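You operate a simulated robot arm through the tools that you are given. There is no shell and no other tool.

You run a simulated robot arm. Do the job below in one go: nothing can be reset, and whatever is moved stays where it is left.

## Task
Ladle water into the white paint pot up to its line, then stir.
Fine: Water from the wide orange tub; stir till no streak shows; ladle back where it stood, stick back in the long grey tray. Keep fingers out of paint and oil; none on the tiles or down a drain. Spill a teaspoon at most, drop nothing, leave nothing switched on. Set down upright: ladle with a red handle.

It is judged by the outcome, as a careful person would: the job done as asked, and still so three seconds after it is handed in. It fails if anything else is knocked over, pushed out of place, dropped, spilled or broken.

## Robot
A 6-joint arm with a two-finger parallel gripper, fixed in place. Base frame: the origin is on the floor under the middle of its stand, x ahead of it, y to its left, z up; the work surface is at about z = 74. Lengths are in cm, angles in degrees, forces in N, time in s.
With the tool pointing down near the work surface it reaches from about 16 to 84 cm from the base axis. Its first joint turns from -166.0 to 166.0 degrees. Payload 3.91 kg.
The TCP is the grasp point between the finger pads, 3 cm short of the fingertips. In the tool frame z runs along the fingers and y along their closing line. Largest opening 11 cm; finger width 2, thickness 1; the body of the gripper, 4.8 by 11.2 cm, starts 5.5 cm behind the TCP.
Orientation is that of the tool frame in the base frame, as a unit quaternion [x, y, z, w]. With the fingers straight down and closing along the base's y, the tool's x points along the base's -x, its y along +y and its z along -z.

## Interface
- The arm moves only by the tool apply_moves. Its argument "series" is a list of rows, each an object (a shift or turn left out is 0, a gripper value left out holds the last) with "xyz": the shift along the tool's x, y, z in units of 30 mm (1.0 is 30 mm), a list of three; "rotation": the turn, a rotation vector about the tool's x, y, z in units of 4 degrees (1.0 is 4 degrees), a list of three; "jaw": the gripper command, from -1 (shut) to 1 (fully open), values between in proportion. In form: [{"xyz": [x, y, z], "rotation": [wx, wy, wz], "jaw": jaw}, ...]. A call has 1 to 20 rows; each row shifts and turns the commanded pose from where the row before left it, along the tool's axes as they then stand. A call with a number of a shift or a turn outside -1 to 1 is refused whole. A row lasts 0.2 s, in which the tool goes at most 5 cm and 8.6 degrees; a call with a longer step from one row to the next is refused whole, and so is a gripper value outside its range. Where a pose cannot be reached the arm comes as near as it can. A force on the tool above 90 N (or 10 N above the force at the start of the call, whichever is more), or a blocked arm, ends the call early, and 0.2 s more pass. Each finger travels about 10.8 cm/s and halts on what it meets, pressing with about 26 N; the grip force reading is that of the motor and also rises with nothing between the fingers. The clock runs only during rows and for 0.2 s after the last one: add rows that do not move to give the fingers time. The reply holds the time, the measured pose of the TCP, the force on the tool along the base axes, the opening and the grip force, in the units named above and with some noise, with the torque about the TCP (base axes, N m) and any sound that the robot's microphone picked up.
- Cameras (640 x 400 px; columns grow to the right, rows downward): "scene" is fixed at [22.14, 65.09, 150.03]; the picture's right is [-0.96, -0.26, 0.00], its down [-0.22, 0.81, -0.54] and it looks along [0.14, -0.52, -0.84] (base axes); focal length 233 px, centre (320, 200). "wrist" rides on the gripper at [7.7, 0.7, -11.4] in the tool frame; the picture's right is [-0.09, 1.00, 0.00], its down [-0.80, -0.07, -0.59] and it looks along [-0.59, -0.05, 0.80] (tool axes); focal length 270 px, centre (320, 200).
- camera(camera): a new picture of that camera. The clock stands still meanwhile.
- raise_lower(by): slides the trunk up (or, below 0, down) by that many cm; the arm rides with it, the base frame stays. It gives what a move gives, with no picture.
- measure_at(camera, pixels): for up to 12 pixels [column, row] of the newest picture of that camera ("zoom" is the newest enlarged one), the place [x, y, z] in the base frame of the surface seen there, good to about 0.2 cm. The clock stands still meanwhile.
- close_up(camera, box): a new picture of the part [left, top, right, bottom] of that camera's present view, enlarged. The clock stands still meanwhile.
- job_done(): hands the job in; it is judged then, once.

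Open the gripper and draw the arm clear of the work before you hand the job in, unless the task says otherwise.

The tools are called as name(argument=value, ...) on one line, values as JSON. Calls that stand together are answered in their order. apply_moves: Moves the arm, as the interface text tells. Its arguments: {"type":"object","properties":{"series":{"type":"array","items":{"type":"object","properties":{"xyz":{"type":"array","items":{"type":"number"}},"rotation":{"type":"array","items":{"type":"number"}},"jaw":{"type":"number"}}}}},"required":["series"]} The other tools are called the same way: raise_lower (by) moves the trunk up or down; camera (camera) takes a picture; measure_at (camera, pixels) gives the place of the surface under pixels of a picture; close_up (camera, box) takes an enlarged picture of a part of a camera's view; job_done () hands the job in.

At the start:

```text
clock: 0.0
tool_pos: [37.62, 25.02, 118.16]
ee_rot: [0.0, 1.0, 0.0, 0.0]
wrist_force: [-0.2, 0.0, 0.9]
moment: [0.02, 0.0, -0.03]
gripper_width: 11.01
gripper_force: 0.1
trunk travel left (down, up): [-40.0, 14.0]
```

scene: 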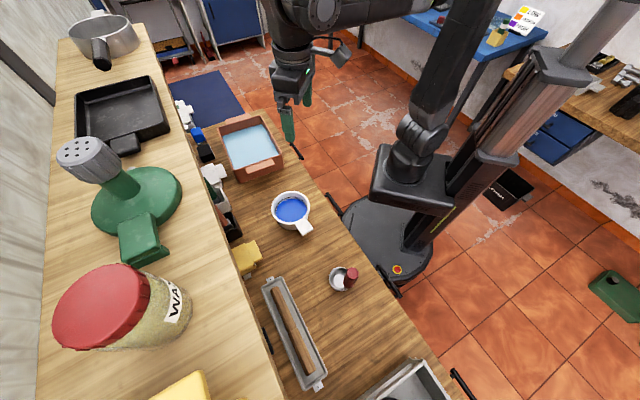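
wrist: 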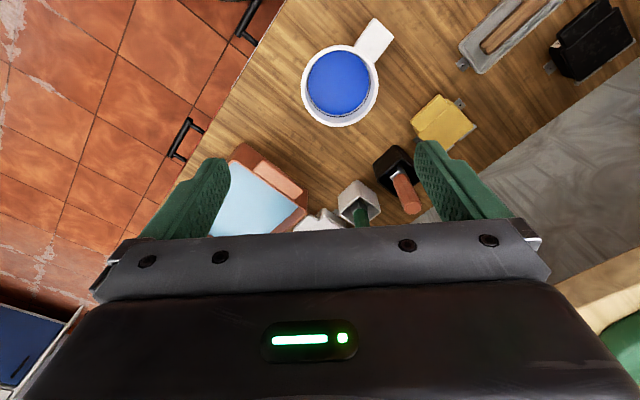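

I see the pot with blue paint at about (291,210), the orange tub at (250,147), a ladle near (343,279) and the long grey tray with a stick at (293,330). I take enlarged views of each.

close_up(camera="scene", box=[240, 170, 380, 300])

close_up(camera="scene", box=[180, 90, 300, 200])

close_up(camera="scene", box=[230, 240, 450, 400])

```text
3.08 times, centred on (310, 235) of scene
```

zoom: 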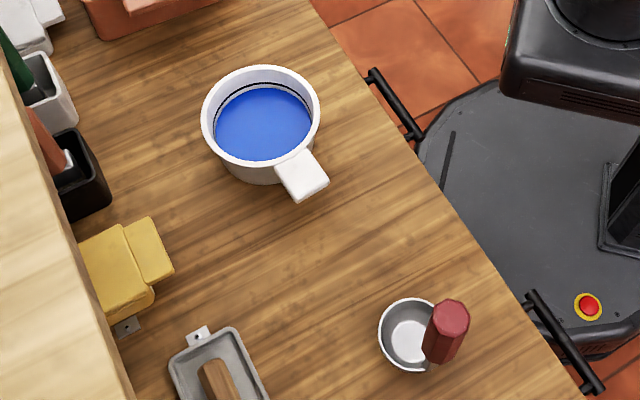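

```text
3.64 times, centred on (240, 145) of scene
```

zoom: 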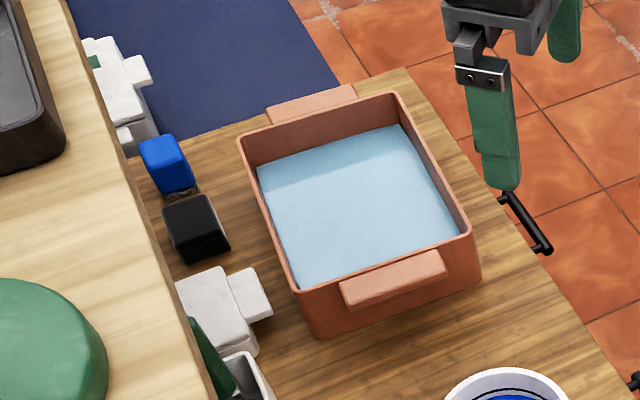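

```text
2.50 times, centred on (340, 320) of scene
```

zoom: 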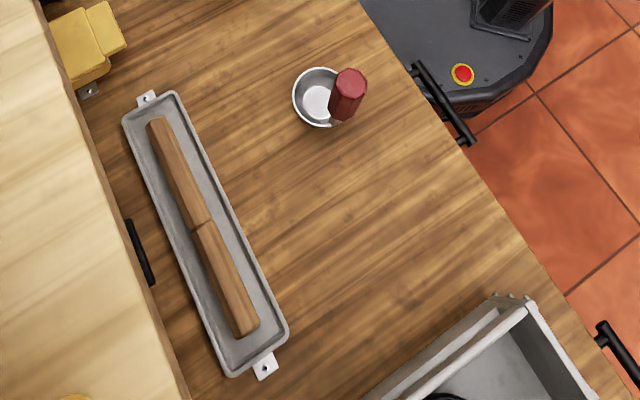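

The tub is full of water, the pot has a black line inside above the paint, the ladle has an upright red handle, and the tray holds a long stick. I measure key points of these on a new scene picture.

camera(camera="scene")

measure_at(camera="scene", pixels=[[352, 271], [352, 282], [340, 280], [331, 278], [338, 291], [290, 209], [273, 209], [291, 193], [310, 209], [306, 230], [320, 250], [260, 240]])

measure_at(camera="scene", pixels=[[250, 147], [220, 127], [264, 116], [281, 157], [238, 172], [262, 170], [286, 170], [278, 295], [311, 370], [294, 328], [270, 285], [320, 380]])

close_up(camera="scene", box=[310, 250, 374, 300])

```text
taken
```

scene: 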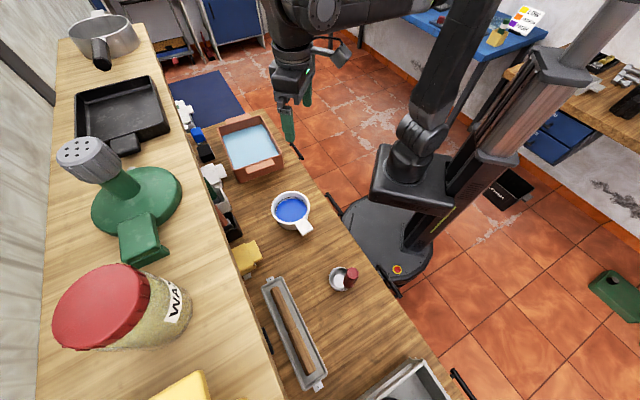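

```text
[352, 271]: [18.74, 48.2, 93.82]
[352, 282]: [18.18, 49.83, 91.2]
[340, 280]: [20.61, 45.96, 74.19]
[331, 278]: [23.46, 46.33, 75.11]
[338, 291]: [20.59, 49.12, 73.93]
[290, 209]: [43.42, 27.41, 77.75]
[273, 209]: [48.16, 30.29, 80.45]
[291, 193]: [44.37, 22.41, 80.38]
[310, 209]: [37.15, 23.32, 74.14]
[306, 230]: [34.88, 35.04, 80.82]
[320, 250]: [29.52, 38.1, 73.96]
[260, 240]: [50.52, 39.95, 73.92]
```

```text
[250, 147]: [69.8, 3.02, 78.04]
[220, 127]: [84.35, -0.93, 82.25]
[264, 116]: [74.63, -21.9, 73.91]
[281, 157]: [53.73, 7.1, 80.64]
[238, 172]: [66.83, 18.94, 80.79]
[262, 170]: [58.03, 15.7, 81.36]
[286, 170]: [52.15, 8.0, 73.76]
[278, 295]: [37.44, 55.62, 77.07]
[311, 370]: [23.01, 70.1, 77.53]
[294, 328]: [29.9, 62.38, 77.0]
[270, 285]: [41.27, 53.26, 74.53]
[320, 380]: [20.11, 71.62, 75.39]
```

```text
8.00 times, centred on (342, 275) of scene
```

zoom: 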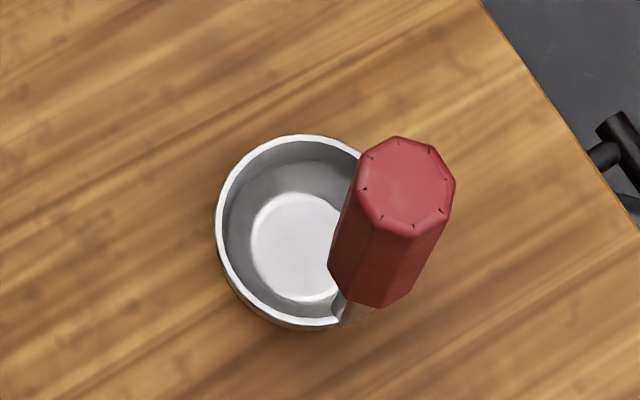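

The ladle stands upright with its handle top at about (18.7, 48.5, 94). I zoom on the pot and the tray to find line height, rim height, and stick geometry.

close_up(camera="scene", box=[264, 182, 322, 240])

measure_at(camera="zoom", pixels=[[300, 150], [300, 60], [300, 70], [290, 120], [300, 105], [400, 130], [200, 150], [300, 220], [420, 330], [460, 360], [150, 200], [480, 200]])

```text
6.90 times, centred on (293, 211) of scene
```

zoom: 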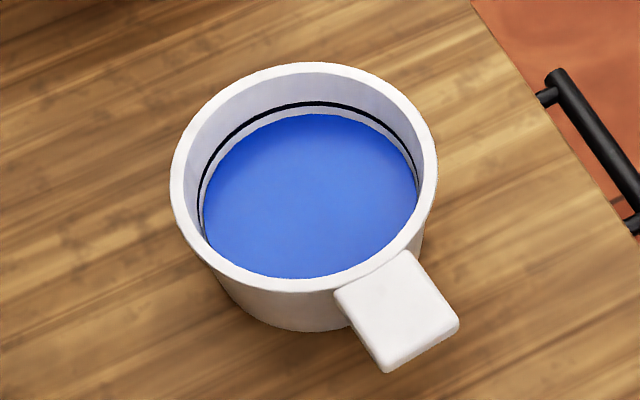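

```text
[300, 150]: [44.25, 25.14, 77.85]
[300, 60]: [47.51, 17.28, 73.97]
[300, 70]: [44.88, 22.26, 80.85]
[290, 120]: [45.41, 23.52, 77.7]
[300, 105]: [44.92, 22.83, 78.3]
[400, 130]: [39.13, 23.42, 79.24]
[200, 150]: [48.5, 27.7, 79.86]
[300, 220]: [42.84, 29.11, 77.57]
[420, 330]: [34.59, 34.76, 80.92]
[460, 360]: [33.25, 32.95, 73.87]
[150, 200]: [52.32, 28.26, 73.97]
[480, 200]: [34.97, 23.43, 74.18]
```

The paint is at about z 77.7 and the line about 78.3. I zoom in tighter on the far wall to measure line, paint edge and rim.

close_up(camera="scene", box=[280, 186, 308, 204])

measure_at(camera="zoom", pixels=[[320, 60], [320, 80], [320, 100], [320, 120], [320, 140], [320, 150], [320, 160], [320, 170], [320, 180], [320, 200], [320, 240], [320, 350]])

close_up(camera="scene", box=[264, 182, 322, 240])

measure_at(camera="zoom", pixels=[[300, 67], [177, 170], [432, 170], [218, 258], [300, 285], [390, 255], [240, 90], [390, 100], [405, 257], [355, 292], [455, 318], [387, 367]])

```text
16.00 times, centred on (294, 195) of scene
```

zoom: 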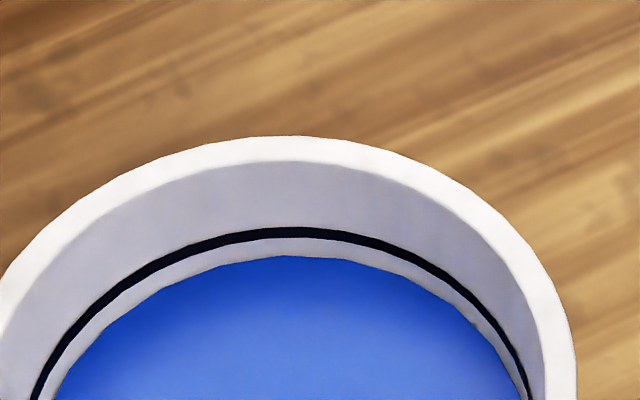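

```text
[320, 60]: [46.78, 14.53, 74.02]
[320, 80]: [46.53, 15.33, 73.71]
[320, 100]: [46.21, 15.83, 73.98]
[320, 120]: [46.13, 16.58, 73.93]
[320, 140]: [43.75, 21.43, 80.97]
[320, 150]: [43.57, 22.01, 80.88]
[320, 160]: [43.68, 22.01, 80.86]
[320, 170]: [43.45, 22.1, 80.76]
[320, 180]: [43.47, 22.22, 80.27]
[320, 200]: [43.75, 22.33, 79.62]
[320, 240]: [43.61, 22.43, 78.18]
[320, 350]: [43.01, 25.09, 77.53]
```

```text
6.90 times, centred on (293, 211) of scene
```

zoom: 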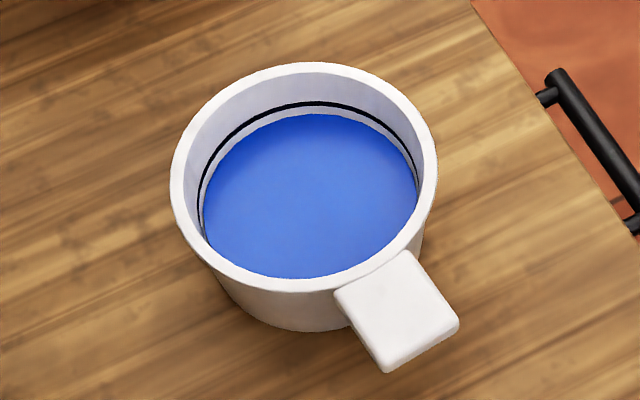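

```text
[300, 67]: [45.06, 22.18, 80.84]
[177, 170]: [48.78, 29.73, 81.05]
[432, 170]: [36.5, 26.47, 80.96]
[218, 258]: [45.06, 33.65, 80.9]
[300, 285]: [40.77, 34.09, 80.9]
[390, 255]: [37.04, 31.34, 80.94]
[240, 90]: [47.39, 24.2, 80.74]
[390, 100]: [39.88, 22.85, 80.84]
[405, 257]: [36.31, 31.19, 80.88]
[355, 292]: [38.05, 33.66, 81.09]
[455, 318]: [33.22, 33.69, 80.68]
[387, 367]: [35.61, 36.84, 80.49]
```

Pot rim centre is about (42.6, 28.0, 80.9), outer radius ~6.3. Now I measure the ladle cup and handle in an enlarged view.

close_up(camera="scene", box=[310, 250, 374, 300])

measure_at(camera="zoom", pixels=[[290, 137], [220, 220], [245, 292], [300, 323], [350, 150], [290, 240], [400, 180], [400, 142], [450, 190], [375, 205], [420, 228], [400, 300]])

measure_at(camera="zoom", pixels=[[365, 290], [370, 270], [345, 250], [350, 310], [340, 315], [238, 250], [270, 305], [335, 322], [258, 160], [366, 160], [345, 300], [333, 150]])

```text
8.00 times, centred on (342, 275) of scene
```

zoom: 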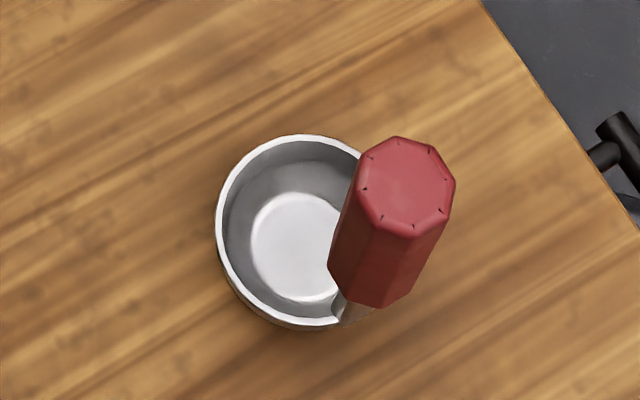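

```text
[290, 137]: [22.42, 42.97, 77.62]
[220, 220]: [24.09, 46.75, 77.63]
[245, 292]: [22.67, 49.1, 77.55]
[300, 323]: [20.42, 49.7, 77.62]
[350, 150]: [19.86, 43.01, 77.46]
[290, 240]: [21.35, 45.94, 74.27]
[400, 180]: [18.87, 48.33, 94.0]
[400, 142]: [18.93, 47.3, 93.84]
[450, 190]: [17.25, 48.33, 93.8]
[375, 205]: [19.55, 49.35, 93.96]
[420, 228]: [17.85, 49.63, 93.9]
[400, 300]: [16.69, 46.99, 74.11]
```

```text
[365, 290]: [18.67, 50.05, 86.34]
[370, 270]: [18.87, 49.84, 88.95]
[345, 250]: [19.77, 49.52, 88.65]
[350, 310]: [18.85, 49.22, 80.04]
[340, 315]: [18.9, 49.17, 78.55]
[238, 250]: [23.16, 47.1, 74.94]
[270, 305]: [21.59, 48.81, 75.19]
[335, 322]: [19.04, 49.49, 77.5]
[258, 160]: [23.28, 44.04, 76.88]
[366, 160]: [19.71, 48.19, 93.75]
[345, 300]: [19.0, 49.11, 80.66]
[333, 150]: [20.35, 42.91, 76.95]
```

Ladle cup: rim at z 77.6, centre about (20.7, 46.3), handle axis about (18.5, 48.6), top z 94. Next I zoom on the tray/stick and the tub.

close_up(camera="scene", box=[255, 265, 335, 395])

measure_at(camera="zoom", pixels=[[255, 50], [295, 150], [318, 206], [330, 220], [370, 330], [385, 380], [230, 60], [290, 30], [300, 205], [335, 200], [320, 290], [352, 278]])

close_up(camera="scene", box=[210, 100, 300, 190])

measure_at(camera="zoom", pixels=[[90, 140], [330, 75], [420, 250], [200, 320], [120, 150], [320, 120], [390, 240], [200, 300], [300, 200], [250, 110], [400, 170], [130, 220]])

```text
3.08 times, centred on (295, 330) of scene
```

zoom: 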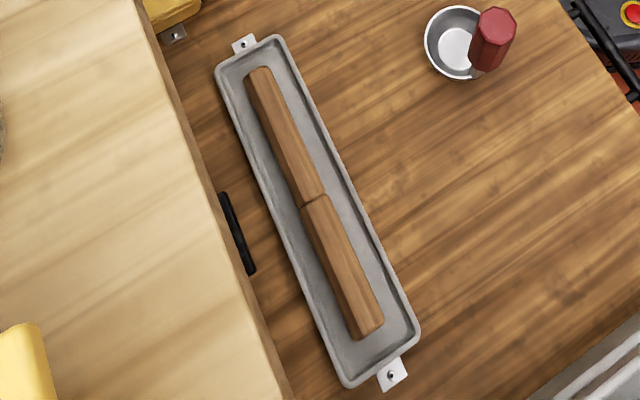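

```text
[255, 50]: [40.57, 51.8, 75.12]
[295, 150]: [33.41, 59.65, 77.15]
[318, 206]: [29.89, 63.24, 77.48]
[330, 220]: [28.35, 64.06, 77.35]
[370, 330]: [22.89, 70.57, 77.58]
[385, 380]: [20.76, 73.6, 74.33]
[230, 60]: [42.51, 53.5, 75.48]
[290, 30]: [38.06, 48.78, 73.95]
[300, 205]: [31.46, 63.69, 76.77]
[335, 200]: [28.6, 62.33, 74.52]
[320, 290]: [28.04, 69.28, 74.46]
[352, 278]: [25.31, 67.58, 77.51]
```

```text
4.44 times, centred on (255, 145) of scene
```

zoom: 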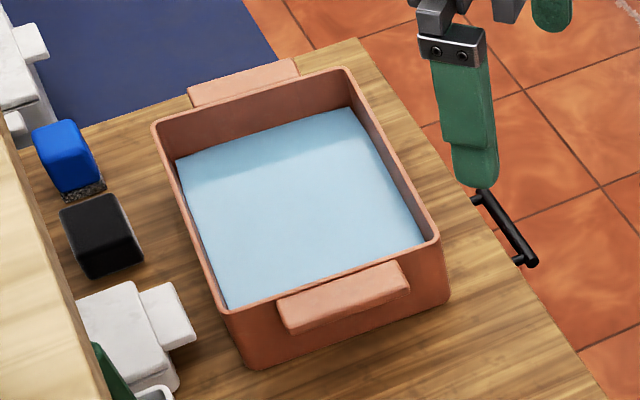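

```text
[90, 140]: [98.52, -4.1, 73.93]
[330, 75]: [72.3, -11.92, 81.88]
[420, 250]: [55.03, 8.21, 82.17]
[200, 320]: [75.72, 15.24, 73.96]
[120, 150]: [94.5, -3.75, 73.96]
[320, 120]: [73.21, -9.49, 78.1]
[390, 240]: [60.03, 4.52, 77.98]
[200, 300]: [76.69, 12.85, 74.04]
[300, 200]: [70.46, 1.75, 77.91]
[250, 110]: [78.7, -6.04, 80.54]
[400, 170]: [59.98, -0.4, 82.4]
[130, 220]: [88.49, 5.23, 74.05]
```

Tub rim is at about z 82, water at 78. Next I check the upper shelf edge height and what stands along the back (sponges, holders), since the arm has to work next to them.

camera(camera="scene")

measure_at(camera="scene", pixels=[[170, 130], [215, 240], [255, 330], [280, 390], [150, 60], [140, 240], [185, 385], [246, 258], [222, 215], [212, 172], [265, 350], [385, 385]])

measure_at(camera="scene", pixels=[[219, 131], [261, 116], [283, 155], [239, 181], [245, 166], [278, 160], [272, 155], [350, 390], [430, 365], [303, 150], [345, 215], [390, 280]])

close_up(camera="scene", box=[180, 140, 280, 290])

```text
taken
```

scene: 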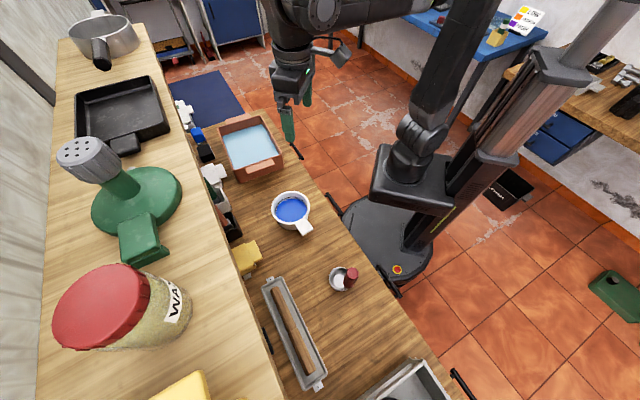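

```text
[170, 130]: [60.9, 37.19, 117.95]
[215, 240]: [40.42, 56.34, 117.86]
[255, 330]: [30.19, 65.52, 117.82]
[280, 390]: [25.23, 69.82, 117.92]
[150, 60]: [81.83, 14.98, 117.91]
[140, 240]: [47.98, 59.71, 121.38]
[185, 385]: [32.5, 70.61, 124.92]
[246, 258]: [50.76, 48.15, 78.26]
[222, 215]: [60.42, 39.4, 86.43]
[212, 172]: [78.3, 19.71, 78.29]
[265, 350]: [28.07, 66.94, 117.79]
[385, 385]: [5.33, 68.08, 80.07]
```

```text
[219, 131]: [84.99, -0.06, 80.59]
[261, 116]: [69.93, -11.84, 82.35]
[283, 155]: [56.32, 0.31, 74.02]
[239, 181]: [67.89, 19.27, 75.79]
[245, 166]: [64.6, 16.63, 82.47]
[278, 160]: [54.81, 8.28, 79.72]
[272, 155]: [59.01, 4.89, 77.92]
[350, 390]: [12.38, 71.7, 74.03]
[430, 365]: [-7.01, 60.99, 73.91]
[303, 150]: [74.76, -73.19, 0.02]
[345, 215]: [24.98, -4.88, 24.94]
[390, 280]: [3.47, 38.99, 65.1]
```

```text
2.67 times, centred on (230, 215) of scene
```

zoom: 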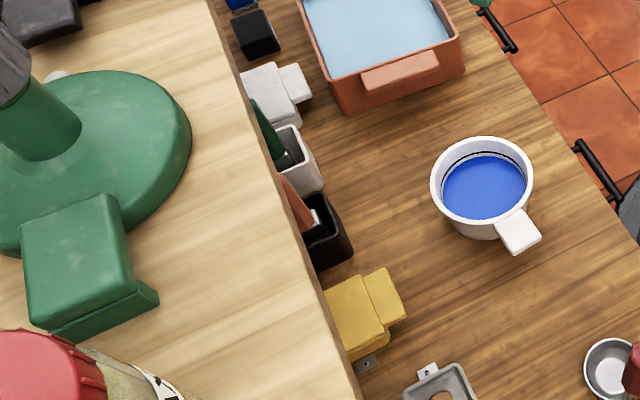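

The bench runs diagonally; the upper shelf edge lies on about x+y=97 at z 118, so the ladle (sum 67) is clear of it. I move at height 118 to above the ladle handle, then turn the tool 46° so the wrist camera looks toward the cup.

apply_moves(series=[{"xyz": [0.796, 0.983, 0]}, {"xyz": [0.796, 0.983, 0]}, {"xyz": [0.796, 0.983, 0]}, {"xyz": [0.796, 0.983, 0]}, {"xyz": [0.796, 0.983, 0]}, {"xyz": [0.796, 0.983, 0]}, {"xyz": [0.796, 0.983, 0]}, {"xyz": [0.796, 0.983, 0]}, {"rotation": [0, 0, 1]}, {"rotation": [0, 0, 1]}, {"rotation": [0, 0, 1]}, {"rotation": [0, 0, 1]}, {"rotation": [0, 0, 1]}, {"rotation": [0, 0, 1]}, {"rotation": [0, 0, 1]}, {"rotation": [0, 0, 1]}, {"rotation": [0, 0, 1]}, {"rotation": [0, 0, 1]}, {"rotation": [0, 0, 1]}, {"rotation": [0, 0, 0.5]}])

camera(camera="wrist")

camera(camera="scene")

```text
clock: 4.2
tool_pos: [18.55, 48.56, 118.3]
ee_rot: [0.391, 0.92, 0.0, 0.0]
wrist_force: [-0.1, 0.4, 0.0]
moment: [0.01, 0.02, 0.04]
gripper_width: 11.0
gripper_force: 0.1
trunk travel left (down, up): [-40.0, 14.0]
```

```text
taken
```

wrist: 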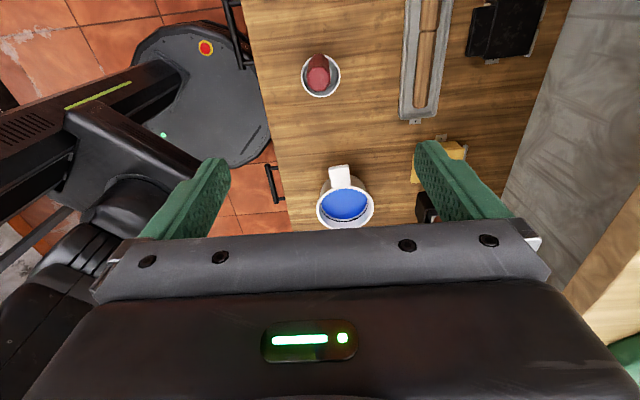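

```text
taken
```

scene: 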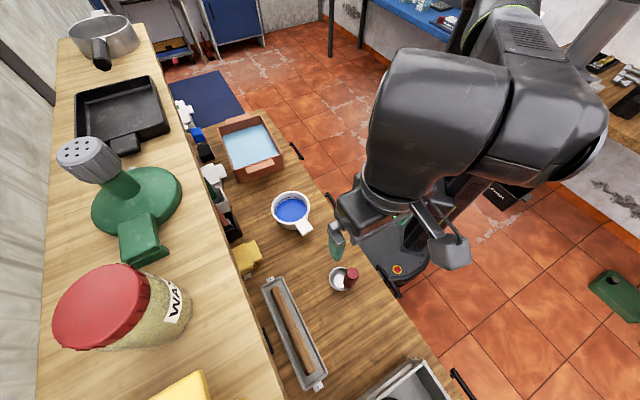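

The wrist camera sees the ladle at (320,75), pot at (345,205). I zoom in to measure the handle axis and its octagon orientation.

close_up(camera="wrist", box=[288, 45, 352, 105])

measure_at(camera="zoom", pixels=[[320, 150], [320, 200], [320, 250], [250, 200], [390, 200], [320, 120], [280, 170], [360, 170], [310, 330], [230, 250], [410, 250], [320, 290]])

```text
6.67 times, centred on (320, 75) of wrist
```

zoom: 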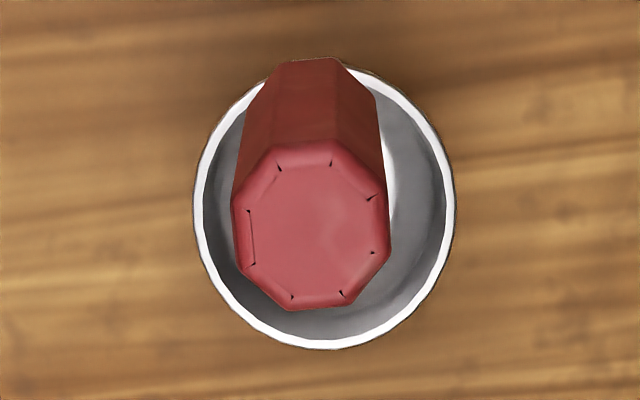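

```text
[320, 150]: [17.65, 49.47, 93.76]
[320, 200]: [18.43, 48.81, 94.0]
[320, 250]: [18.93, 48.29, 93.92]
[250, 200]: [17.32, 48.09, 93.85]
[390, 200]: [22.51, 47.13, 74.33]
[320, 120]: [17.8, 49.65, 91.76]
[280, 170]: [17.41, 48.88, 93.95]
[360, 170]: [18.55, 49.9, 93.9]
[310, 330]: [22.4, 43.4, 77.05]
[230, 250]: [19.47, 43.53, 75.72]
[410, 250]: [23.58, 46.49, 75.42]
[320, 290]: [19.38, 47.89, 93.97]
```

The handle top is centred near (18.57, 48.38, 94), about 2.9 cm across, with flat faces facing the fingers. I trim the offset and go down to TCP z≈90.2, still open.

apply_moves(series=[{"xyz": [-0.047, -0.037, 0.937]}, {"xyz": [0, 0, 0.937]}, {"xyz": [0, 0, 0.937]}, {"xyz": [0, 0, 0.937]}, {"xyz": [0, 0, 0.937]}, {"xyz": [0, 0, 0.937]}, {"xyz": [0, 0, 0.937]}, {"xyz": [0, 0, 0.937]}, {"xyz": [0, 0, 0.937]}, {"xyz": [0, 0, 0.937]}, {"xyz": [0, 0, 0]}])

camera(camera="wrist")

```text
clock: 6.6
tool_pos: [18.57, 48.44, 90.27]
ee_rot: [0.39, 0.921, 0.0, -0.001]
wrist_force: [-0.6, 0.0, 0.6]
moment: [-0.03, -0.02, -0.01]
gripper_width: 10.99
gripper_force: 0.0
trunk travel left (down, up): [-40.0, 14.0]
```

```text
taken
```

wrist: 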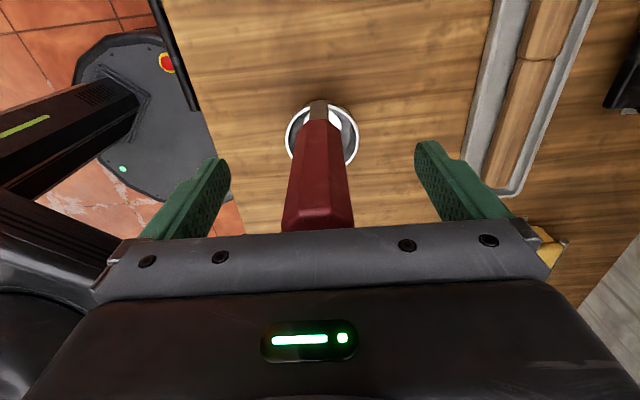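

The red handle (320,180) sits centrally between the fingers at (200,200) and (445,180). I close gently in steps.

apply_moves(series=[{"jaw": 0.4}, {"jaw": -0.1}, {"jaw": -0.3}, {"jaw": -0.4}, {"jaw": -0.45}, {"jaw": -0.5}, {"jaw": -0.6}, {"jaw": -1}, {"jaw": -1}, {"jaw": -1}])

camera(camera="wrist")

close_up(camera="scene", box=[290, 220, 390, 310])

```text
clock: 8.8
tool_pos: [18.53, 48.32, 90.19]
ee_rot: [0.391, 0.921, 0.0, 0.0]
wrist_force: [-0.5, -0.4, 0.7]
moment: [-0.03, 0.08, -0.01]
gripper_width: 2.95
gripper_force: 25.8
trunk travel left (down, up): [-40.0, 14.0]
```

```text
taken
```

wrist: 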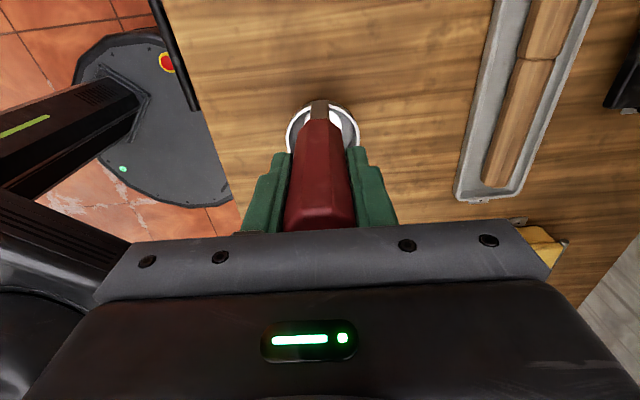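

```text
4.44 times, centred on (340, 265) of scene
```

zoom: 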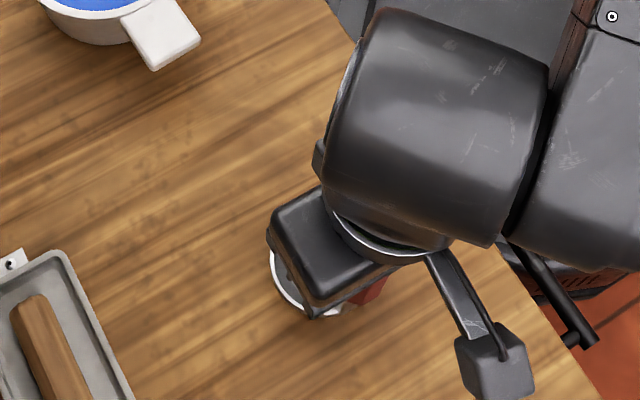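

Gripped at 2.95 cm with 25.8 N; home pose is TCP (18.53, 48.35, 90.2). I lift straight up about 12 cm slowly at first.

apply_moves(series=[{"xyz": [0, 0, -0.1]}, {"xyz": [0, 0, -0.3]}, {"xyz": [0, 0, -0.6]}, {"xyz": [0, 0, -0.6]}, {"xyz": [0, 0, -0.6]}, {"xyz": [0, 0, -0.6]}, {"xyz": [0, 0, -0.6]}, {"xyz": [0, 0, -0.6]}, {"xyz": [0, 0, 0]}])

camera(camera="wrist")

```text
clock: 10.8
tool_pos: [18.62, 48.34, 102.31]
ee_rot: [0.391, 0.92, 0.0, 0.001]
wrist_force: [0.1, 0.1, -2.6]
moment: [0.04, 0.03, -0.01]
gripper_width: 2.95
gripper_force: 26.3
trunk travel left (down, up): [-40.0, 14.0]
```

```text
taken
```

wrist: 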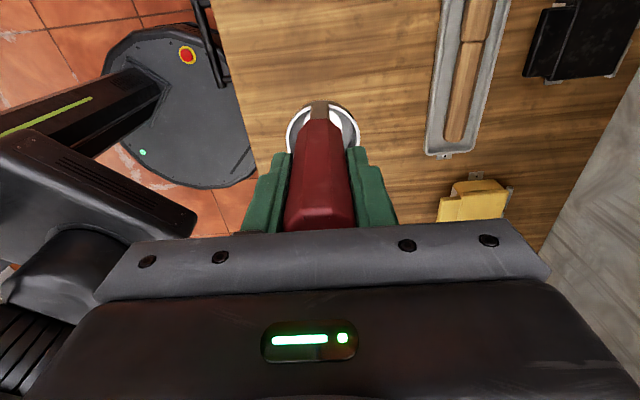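

Lifted cleanly (about 2.7 N load). Before carrying on I measure the tub's inner water outline and rim on a fresh scene zoom.

close_up(camera="scene", box=[210, 100, 300, 190])

measure_at(camera="zoom", pixels=[[182, 162], [340, 114], [420, 236], [234, 300], [157, 126], [345, 70], [436, 238], [222, 310], [300, 205], [230, 325], [445, 255], [350, 300]])

camera(camera="scene")

```text
4.44 times, centred on (255, 145) of scene
```

zoom: 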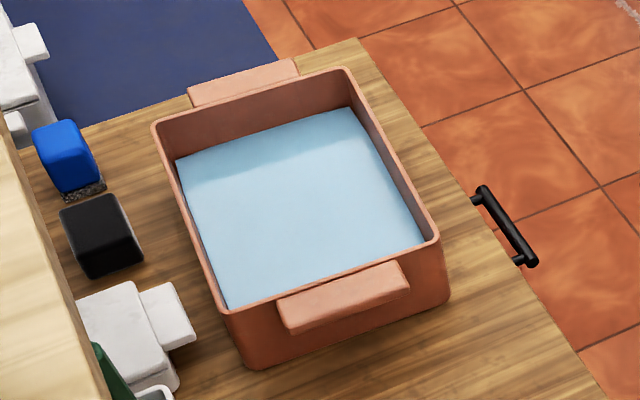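

```text
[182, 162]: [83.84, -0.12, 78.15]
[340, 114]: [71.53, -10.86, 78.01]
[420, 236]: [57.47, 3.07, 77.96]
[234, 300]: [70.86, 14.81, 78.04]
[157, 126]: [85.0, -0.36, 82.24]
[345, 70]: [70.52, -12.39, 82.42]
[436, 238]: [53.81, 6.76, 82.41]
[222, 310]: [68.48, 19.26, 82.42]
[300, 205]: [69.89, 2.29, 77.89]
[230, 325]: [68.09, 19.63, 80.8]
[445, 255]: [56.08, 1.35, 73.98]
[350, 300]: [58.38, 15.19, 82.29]
```

```text
taken
```

scene: 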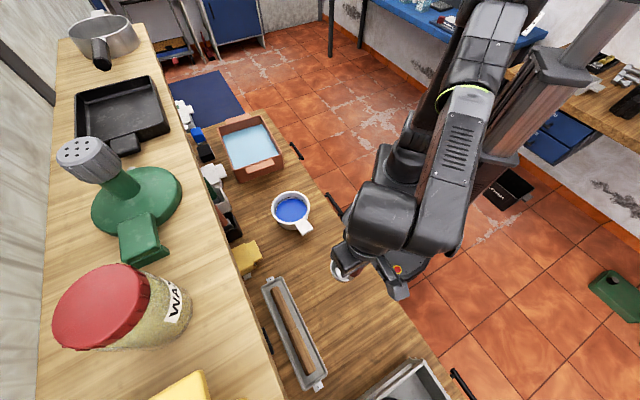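

The tub's rim corners come out as (85,-0.4), (70.5,-12.4), (53.8,6.8), (68.5,19.3) at z 82.4, centre about (69.4, 3.3). I carry the empty ladle along tool -x toward the tub at height 102 (cup bottom ~86).

apply_moves(series=[{"xyz": [-0.4, 0, -0.3]}, {"xyz": [-0.8, 0, -0.3]}, {"xyz": [-1, 0, 0]}, {"xyz": [-1, 0, 0]}, {"xyz": [-1, 0, 0]}, {"xyz": [-1, 0, 0]}, {"xyz": [-1, 0, 0]}, {"xyz": [-1, 0.1, 0]}, {"xyz": [-1, 0.1, 0]}, {"xyz": [-1, 0.1, 0]}, {"xyz": [-1, 0.1, 0]}, {"xyz": [-1, 0.1, 0]}, {"xyz": [-1, 0.1, 0]}, {"xyz": [-1, 0.07, 0]}, {"xyz": [-1, 0, 0]}, {"xyz": [-1, 0, 0]}, {"xyz": [-1, 0, 0]}, {"xyz": [-1, 0, 0]}, {"xyz": [-1, 0, 0]}, {"xyz": [-1, 0, 0]}])

camera(camera="wrist")

camera(camera="scene")

```text
clock: 15.0
tool_pos: [60.14, 8.34, 103.98]
ee_rot: [0.391, 0.921, -0.001, -0.001]
wrist_force: [0.7, 0.6, -2.3]
moment: [0.07, 0.04, -0.01]
gripper_width: 2.96
gripper_force: 26.5
trunk travel left (down, up): [-40.0, 14.0]
```

```text
taken
```

wrist: 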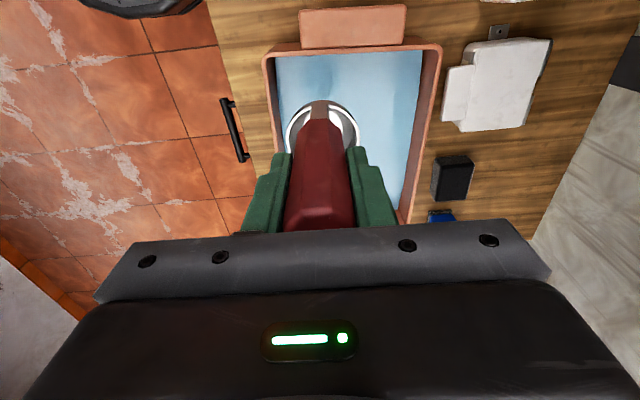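

```text
taken
```

scene: 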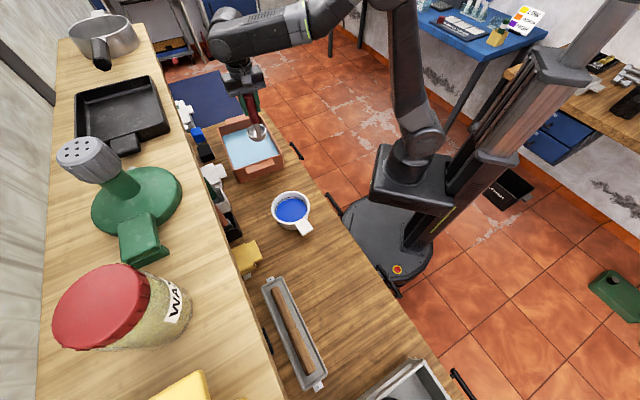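

The cup is over the tub water; TCP (60.1, 8.3, 104). I shift 5 cm further along the tub and tilt the ladle ~36° about tool x (cup swings outward) while still high above the rim.

apply_moves(series=[{"xyz": [-0.3, -0.15, 0]}, {"xyz": [-0.45, -0.23, 0]}, {"xyz": [-0.46, -0.23, 0]}, {"xyz": [-0.46, -0.22, 0]}, {"xyz": [0, 0, 0], "rotation": [-1, 0, 0]}, {"rotation": [-1, 0, 0]}, {"rotation": [-1, 0, 0]}, {"rotation": [-1, 0, 0]}, {"rotation": [-1, 0, 0]}, {"rotation": [-1, 0, 0]}, {"rotation": [-1, 0, 0]}, {"rotation": [-1, 0, 0]}, {"rotation": [-1, 0, 0]}, {}])

camera(camera="wrist")

close_up(camera="scene", box=[200, 70, 320, 190])

```text
clock: 18.0
tool_pos: [61.77, 3.02, 104.03]
ee_rot: [0.372, 0.875, 0.284, 0.121]
wrist_force: [-0.8, -1.0, -2.0]
moment: [-0.07, 0.15, 0.0]
gripper_width: 2.93
gripper_force: 26.2
trunk travel left (down, up): [-40.0, 14.0]
```

```text
taken
```

wrist: 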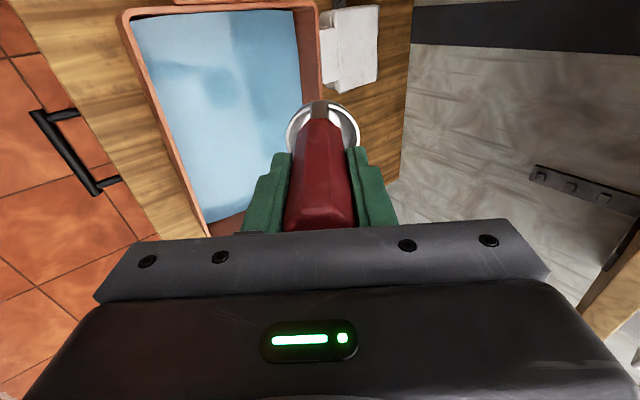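

```text
3.33 times, centred on (260, 130) of scene
```

zoom: 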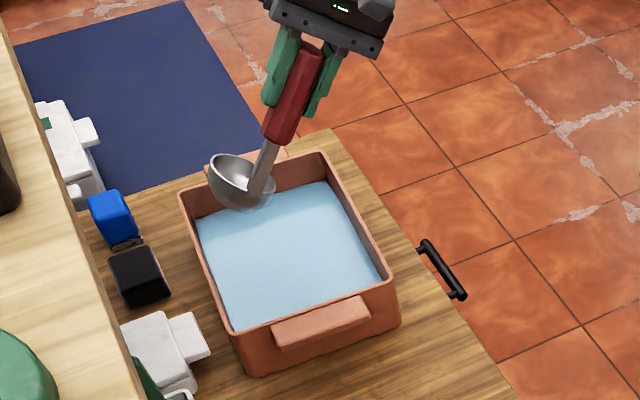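

The bowl is tilted with its opening toward the base side and hangs over the tub. I lower vertically ~11 cm, to just above the water, then look.

apply_moves(series=[{"xyz": [0, -0.4, 0.3]}, {"xyz": [0, -0.55, 0.6]}, {"xyz": [0, -0.47, 0.647]}, {"xyz": [0, -0.47, 0.647]}, {"xyz": [0, -0.47, 0.647]}, {"xyz": [0, -0.2, 0.3]}, {}])

camera(camera="wrist")

close_up(camera="scene", box=[200, 80, 310, 190])

```text
clock: 19.6
tool_pos: [61.25, 2.63, 91.97]
ee_rot: [0.373, 0.875, 0.284, 0.12]
wrist_force: [0.1, 0.3, -1.7]
moment: [-0.06, 0.17, -0.06]
gripper_width: 2.91
gripper_force: 25.8
trunk travel left (down, up): [-40.0, 14.0]
```

```text
taken
```

wrist: 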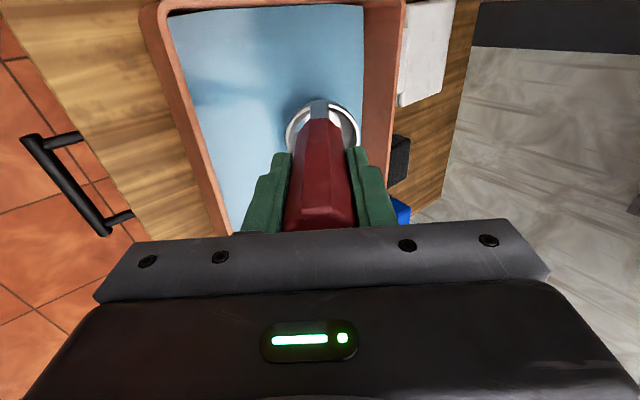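

```text
3.64 times, centred on (255, 135) of scene
```

zoom: 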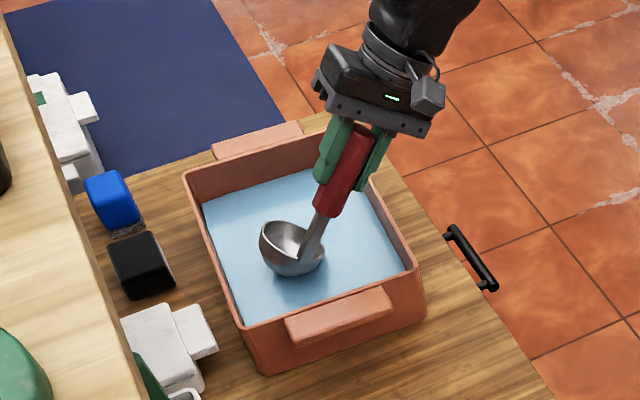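

The bowl (zoom 290,250) is just above the water in the tub's middle. I lower about 2.2 cm slowly, watching the force.

apply_moves(series=[{"xyz": [0, -0.078, 0.108]}, {"xyz": [0, -0.078, 0.108]}, {"xyz": [0, -0.078, 0.108]}, {"xyz": [0, -0.078, 0.108]}, {"xyz": [0, -0.078, 0.108]}, {}])

close_up(camera="scene", box=[220, 100, 300, 180])

close_up(camera="wrist", box=[260, 70, 380, 180])

```text
clock: 21.0
tool_pos: [61.23, 2.55, 89.88]
ee_rot: [0.372, 0.875, 0.284, 0.121]
wrist_force: [0.2, 0.1, -2.9]
moment: [-0.1, 0.16, -0.01]
gripper_width: 2.91
gripper_force: 25.9
trunk travel left (down, up): [-40.0, 14.0]
```

```text
5.00 times, centred on (260, 140) of scene
```

zoom: 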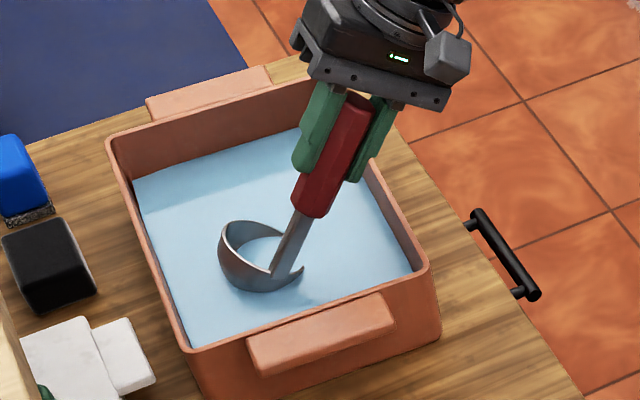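

```text
3.64 times, centred on (320, 125) of wrist
```

zoom: 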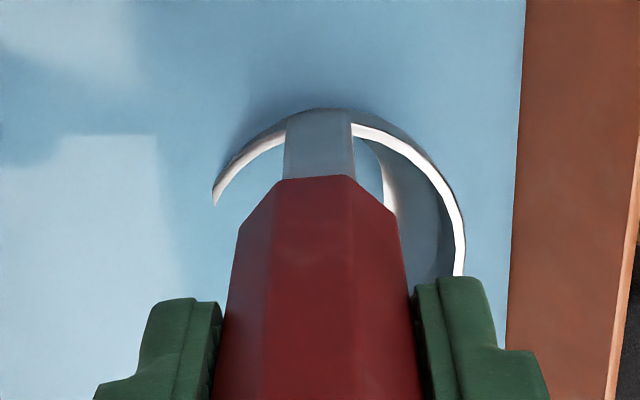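

The lip is well under water and the bowl is filling (force unchanged, no contact). I right the ladle gradually to ~24° while raising slightly and keeping the bowl in place.

apply_moves(series=[{}, {}, {"xyz": [0, 0.257, 0.105], "rotation": [1, 0, 0]}, {}, {"xyz": [0, 0.281, 0.081], "rotation": [1, 0, 0]}, {}, {"xyz": [0, 0.303, 0.056], "rotation": [1, 0, 0]}, {}, {}])

close_up(camera="scene", box=[220, 100, 300, 180])

close_up(camera="wrist", box=[260, 70, 380, 180])

```text
clock: 23.0
tool_pos: [63.07, 4.31, 90.6]
ee_rot: [0.382, 0.901, 0.191, 0.081]
wrist_force: [0.4, 0.3, -2.5]
moment: [-0.03, 0.11, 0.0]
gripper_width: 2.92
gripper_force: 25.5
trunk travel left (down, up): [-40.0, 14.0]
```

```text
5.00 times, centred on (260, 140) of scene
```

zoom: 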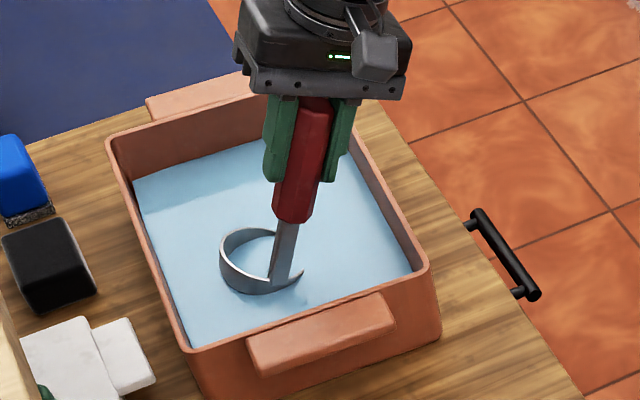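

```text
3.64 times, centred on (320, 125) of wrist
```

zoom: 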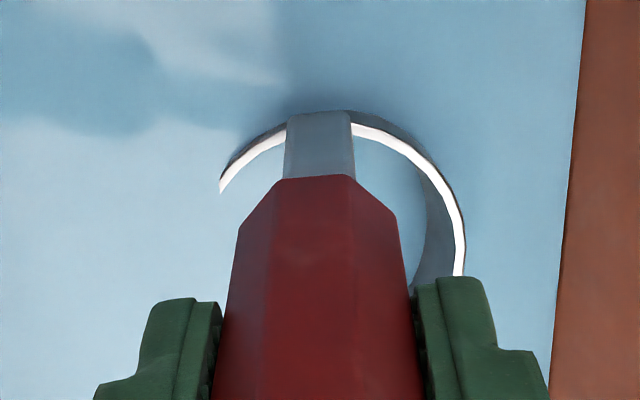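

No contact yet (force still about -2.5 N) and the left part of the rim is still under water. I right it further to ~16°.

apply_moves(series=[{"xyz": [0, 0.292, 0.086], "rotation": [1, 0, 0]}, {}, {"xyz": [0, 0.306, 0.065], "rotation": [1, 0, 0]}, {}, {}])

close_up(camera="scene", box=[220, 100, 300, 180])

close_up(camera="wrist", box=[260, 70, 380, 180])

```text
clock: 24.2
tool_pos: [64.37, 5.59, 90.84]
ee_rot: [0.388, 0.911, 0.128, 0.054]
wrist_force: [-0.1, 0.1, -1.3]
moment: [-0.08, 0.08, -0.01]
gripper_width: 2.92
gripper_force: 26.3
trunk travel left (down, up): [-40.0, 14.0]
```

```text
5.00 times, centred on (260, 140) of scene
```

zoom: 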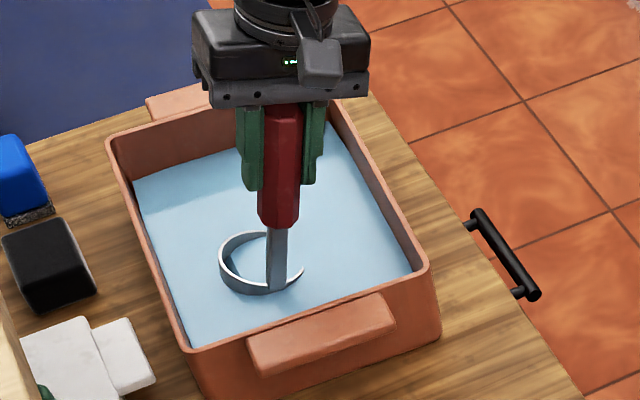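

```text
3.64 times, centred on (320, 125) of wrist
```

zoom: 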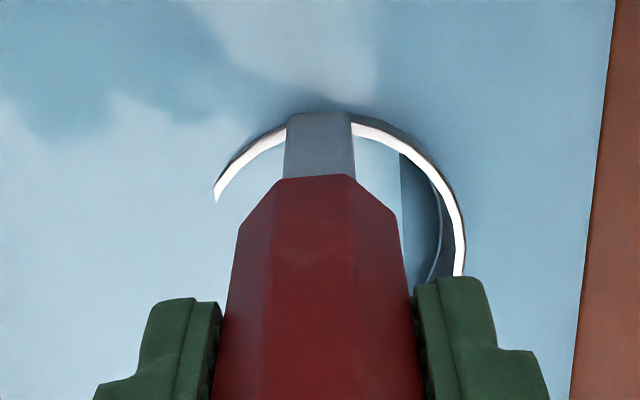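

Still no clear contact. I probe downward 0.2 cm in two small steps to learn the tub floor height before righting fully.

apply_moves(series=[{"xyz": [0, -0.009, 0.032]}, {}, {"xyz": [0, -0.009, 0.032]}, {}, {}])

```text
clock: 25.4
tool_pos: [64.31, 5.61, 90.82]
ee_rot: [0.387, 0.911, 0.129, 0.056]
wrist_force: [-0.6, 0.5, 15.6]
moment: [-0.17, -0.46, -0.03]
gripper_width: 2.93
gripper_force: 26.4
trunk travel left (down, up): [-40.0, 14.0]
```

Contact at TCP ≈90.82 (15.6 N), so the tub floor is near z 74.6. I back off 0.25 cm, right the ladle to upright while hugging just above the floor, then lift a little.

apply_moves(series=[{"xyz": [0, 0.023, -0.08]}, {}, {"xyz": [0, 0.157, 0.026], "rotation": [0.5, 0, 0]}, {"xyz": [0, 0.157, 0.026], "rotation": [0.5, 0, 0]}, {}, {"xyz": [0, 0.158, 0.027], "rotation": [0.5, 0, 0]}, {"xyz": [0, 0.158, 0.027], "rotation": [0.5, 0, 0]}, {}, {"xyz": [0, 0.174, -0.076], "rotation": [0.5, 0, 0]}, {"xyz": [0, 0.174, -0.076], "rotation": [0.5, 0, 0]}, {"xyz": [0, 0.172, -0.12], "rotation": [0.5, 0, 0]}, {"xyz": [0, 0.172, -0.12], "rotation": [0.5, 0, 0]}, {}])

close_up(camera="scene", box=[220, 100, 300, 180])

close_up(camera="wrist", box=[260, 70, 380, 180])

```text
clock: 28.2
tool_pos: [67.17, 8.18, 92.38]
ee_rot: [0.391, 0.921, 0.0, 0.0]
wrist_force: [0.4, 0.0, -3.0]
moment: [0.06, 0.09, 0.01]
gripper_width: 2.95
gripper_force: 25.3
trunk travel left (down, up): [-40.0, 14.0]
```

```text
5.00 times, centred on (260, 140) of scene
```

zoom: 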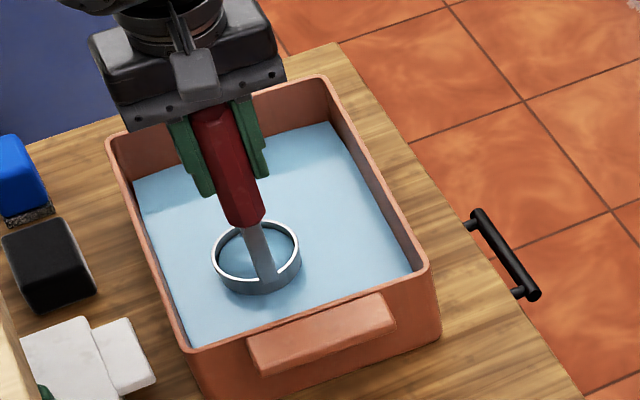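

```text
3.64 times, centred on (320, 125) of wrist
```

zoom: 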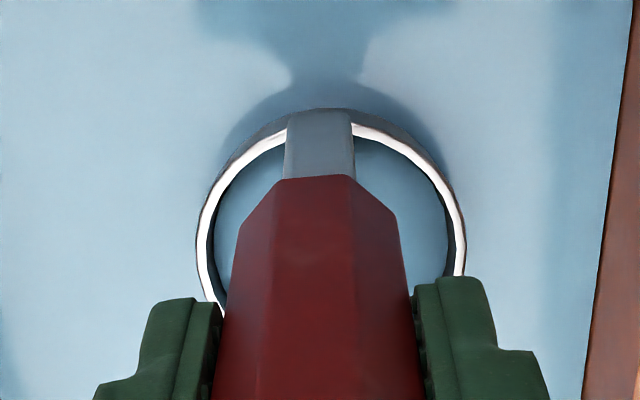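

The bowl holds water close to its rim. I lift straight up slowly to z≈104 and check the load and water level.

apply_moves(series=[{"xyz": [0, 0, -0.2]}, {"xyz": [0, 0, -0.35]}, {"xyz": [0, 0, -0.45]}, {"xyz": [0, 0, -0.5]}, {"xyz": [0, 0, -0.5]}, {"xyz": [0, 0, -0.5]}, {"xyz": [0, 0, -0.5]}, {"xyz": [0, 0, -0.45]}, {"xyz": [0, 0, -0.3]}, {"xyz": [0, 0, -0.15]}, {}, {}])

close_up(camera="scene", box=[220, 90, 300, 170])

close_up(camera="wrist", box=[260, 70, 380, 180])

```text
clock: 30.8
tool_pos: [67.19, 8.26, 104.11]
ee_rot: [0.39, 0.921, 0.0, 0.0]
wrist_force: [0.2, -0.1, -2.3]
moment: [0.08, 0.04, -0.01]
gripper_width: 2.95
gripper_force: 25.5
trunk travel left (down, up): [-40.0, 14.0]
```

```text
5.00 times, centred on (260, 130) of scene
```

zoom: 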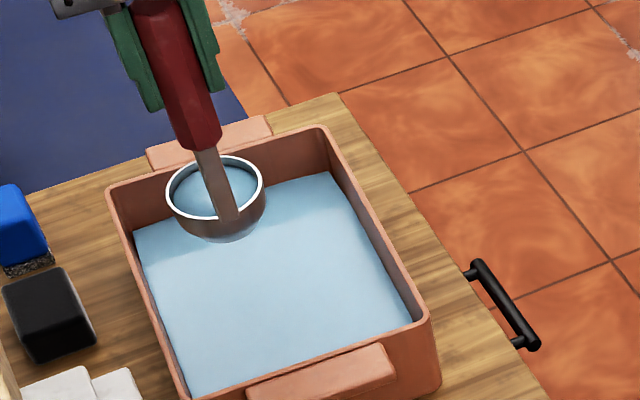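

```text
3.64 times, centred on (320, 125) of wrist
```

zoom: 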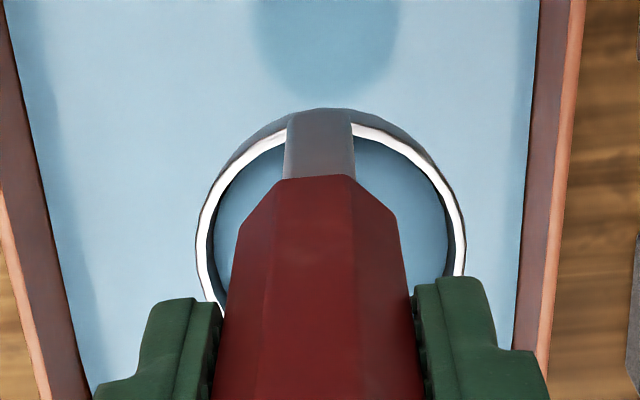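

The ladle holds water. I measure water surface and rim in the bowl from this zoom and the wrist view, to judge the volume.

close_up(camera="scene", box=[246, 112, 282, 142])

measure_at(camera="zoom", pixels=[[140, 180], [130, 200], [160, 150], [150, 220], [170, 200], [200, 110], [90, 180], [270, 150], [180, 260], [130, 170], [155, 190], [200, 140]])

```text
13.33 times, centred on (264, 127) of scene
```

zoom: 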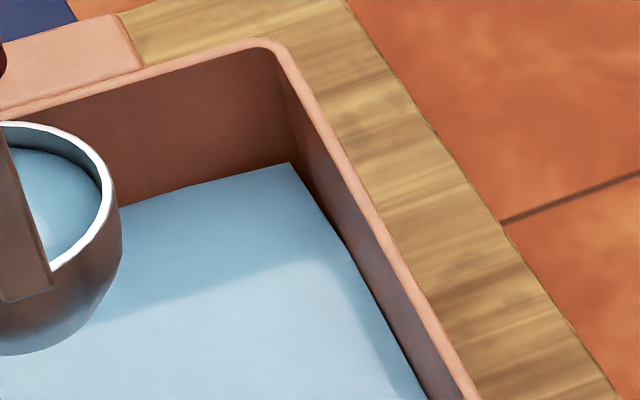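

```text
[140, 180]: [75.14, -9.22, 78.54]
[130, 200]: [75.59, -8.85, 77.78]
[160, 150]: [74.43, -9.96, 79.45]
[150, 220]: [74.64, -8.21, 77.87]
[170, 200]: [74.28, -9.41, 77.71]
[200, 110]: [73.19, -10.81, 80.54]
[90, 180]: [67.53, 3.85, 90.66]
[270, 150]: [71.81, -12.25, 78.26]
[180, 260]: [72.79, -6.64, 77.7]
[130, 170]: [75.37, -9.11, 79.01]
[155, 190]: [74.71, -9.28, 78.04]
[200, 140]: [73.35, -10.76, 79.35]
```

The zoom missed the bowl's centre, so I re-aim at it (scene ~ (243,129)).

close_up(camera="scene", box=[228, 112, 264, 146])

measure_at(camera="zoom", pixels=[[230, 200], [220, 220], [250, 170], [380, 160], [380, 200], [360, 120], [290, 130], [340, 145], [240, 240], [170, 200], [400, 200], [300, 100]])

```text
11.76 times, centred on (246, 129) of scene
```

zoom: 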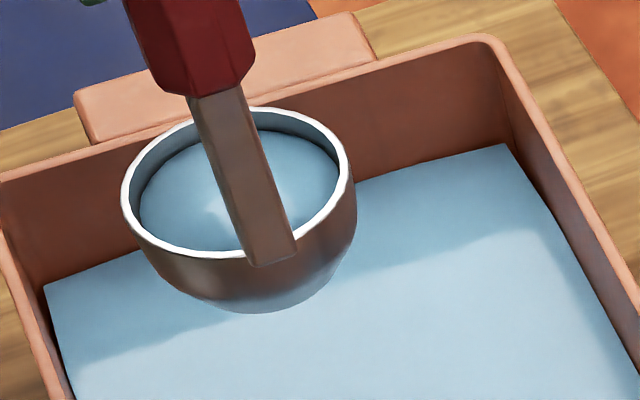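

```text
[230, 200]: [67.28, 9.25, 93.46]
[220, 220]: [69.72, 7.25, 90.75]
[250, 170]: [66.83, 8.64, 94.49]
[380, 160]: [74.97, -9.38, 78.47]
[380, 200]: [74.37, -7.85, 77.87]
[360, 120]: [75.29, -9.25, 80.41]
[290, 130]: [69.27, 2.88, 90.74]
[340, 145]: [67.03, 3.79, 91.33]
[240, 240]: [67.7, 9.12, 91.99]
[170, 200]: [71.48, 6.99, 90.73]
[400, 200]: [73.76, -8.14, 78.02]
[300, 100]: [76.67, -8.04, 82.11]
```

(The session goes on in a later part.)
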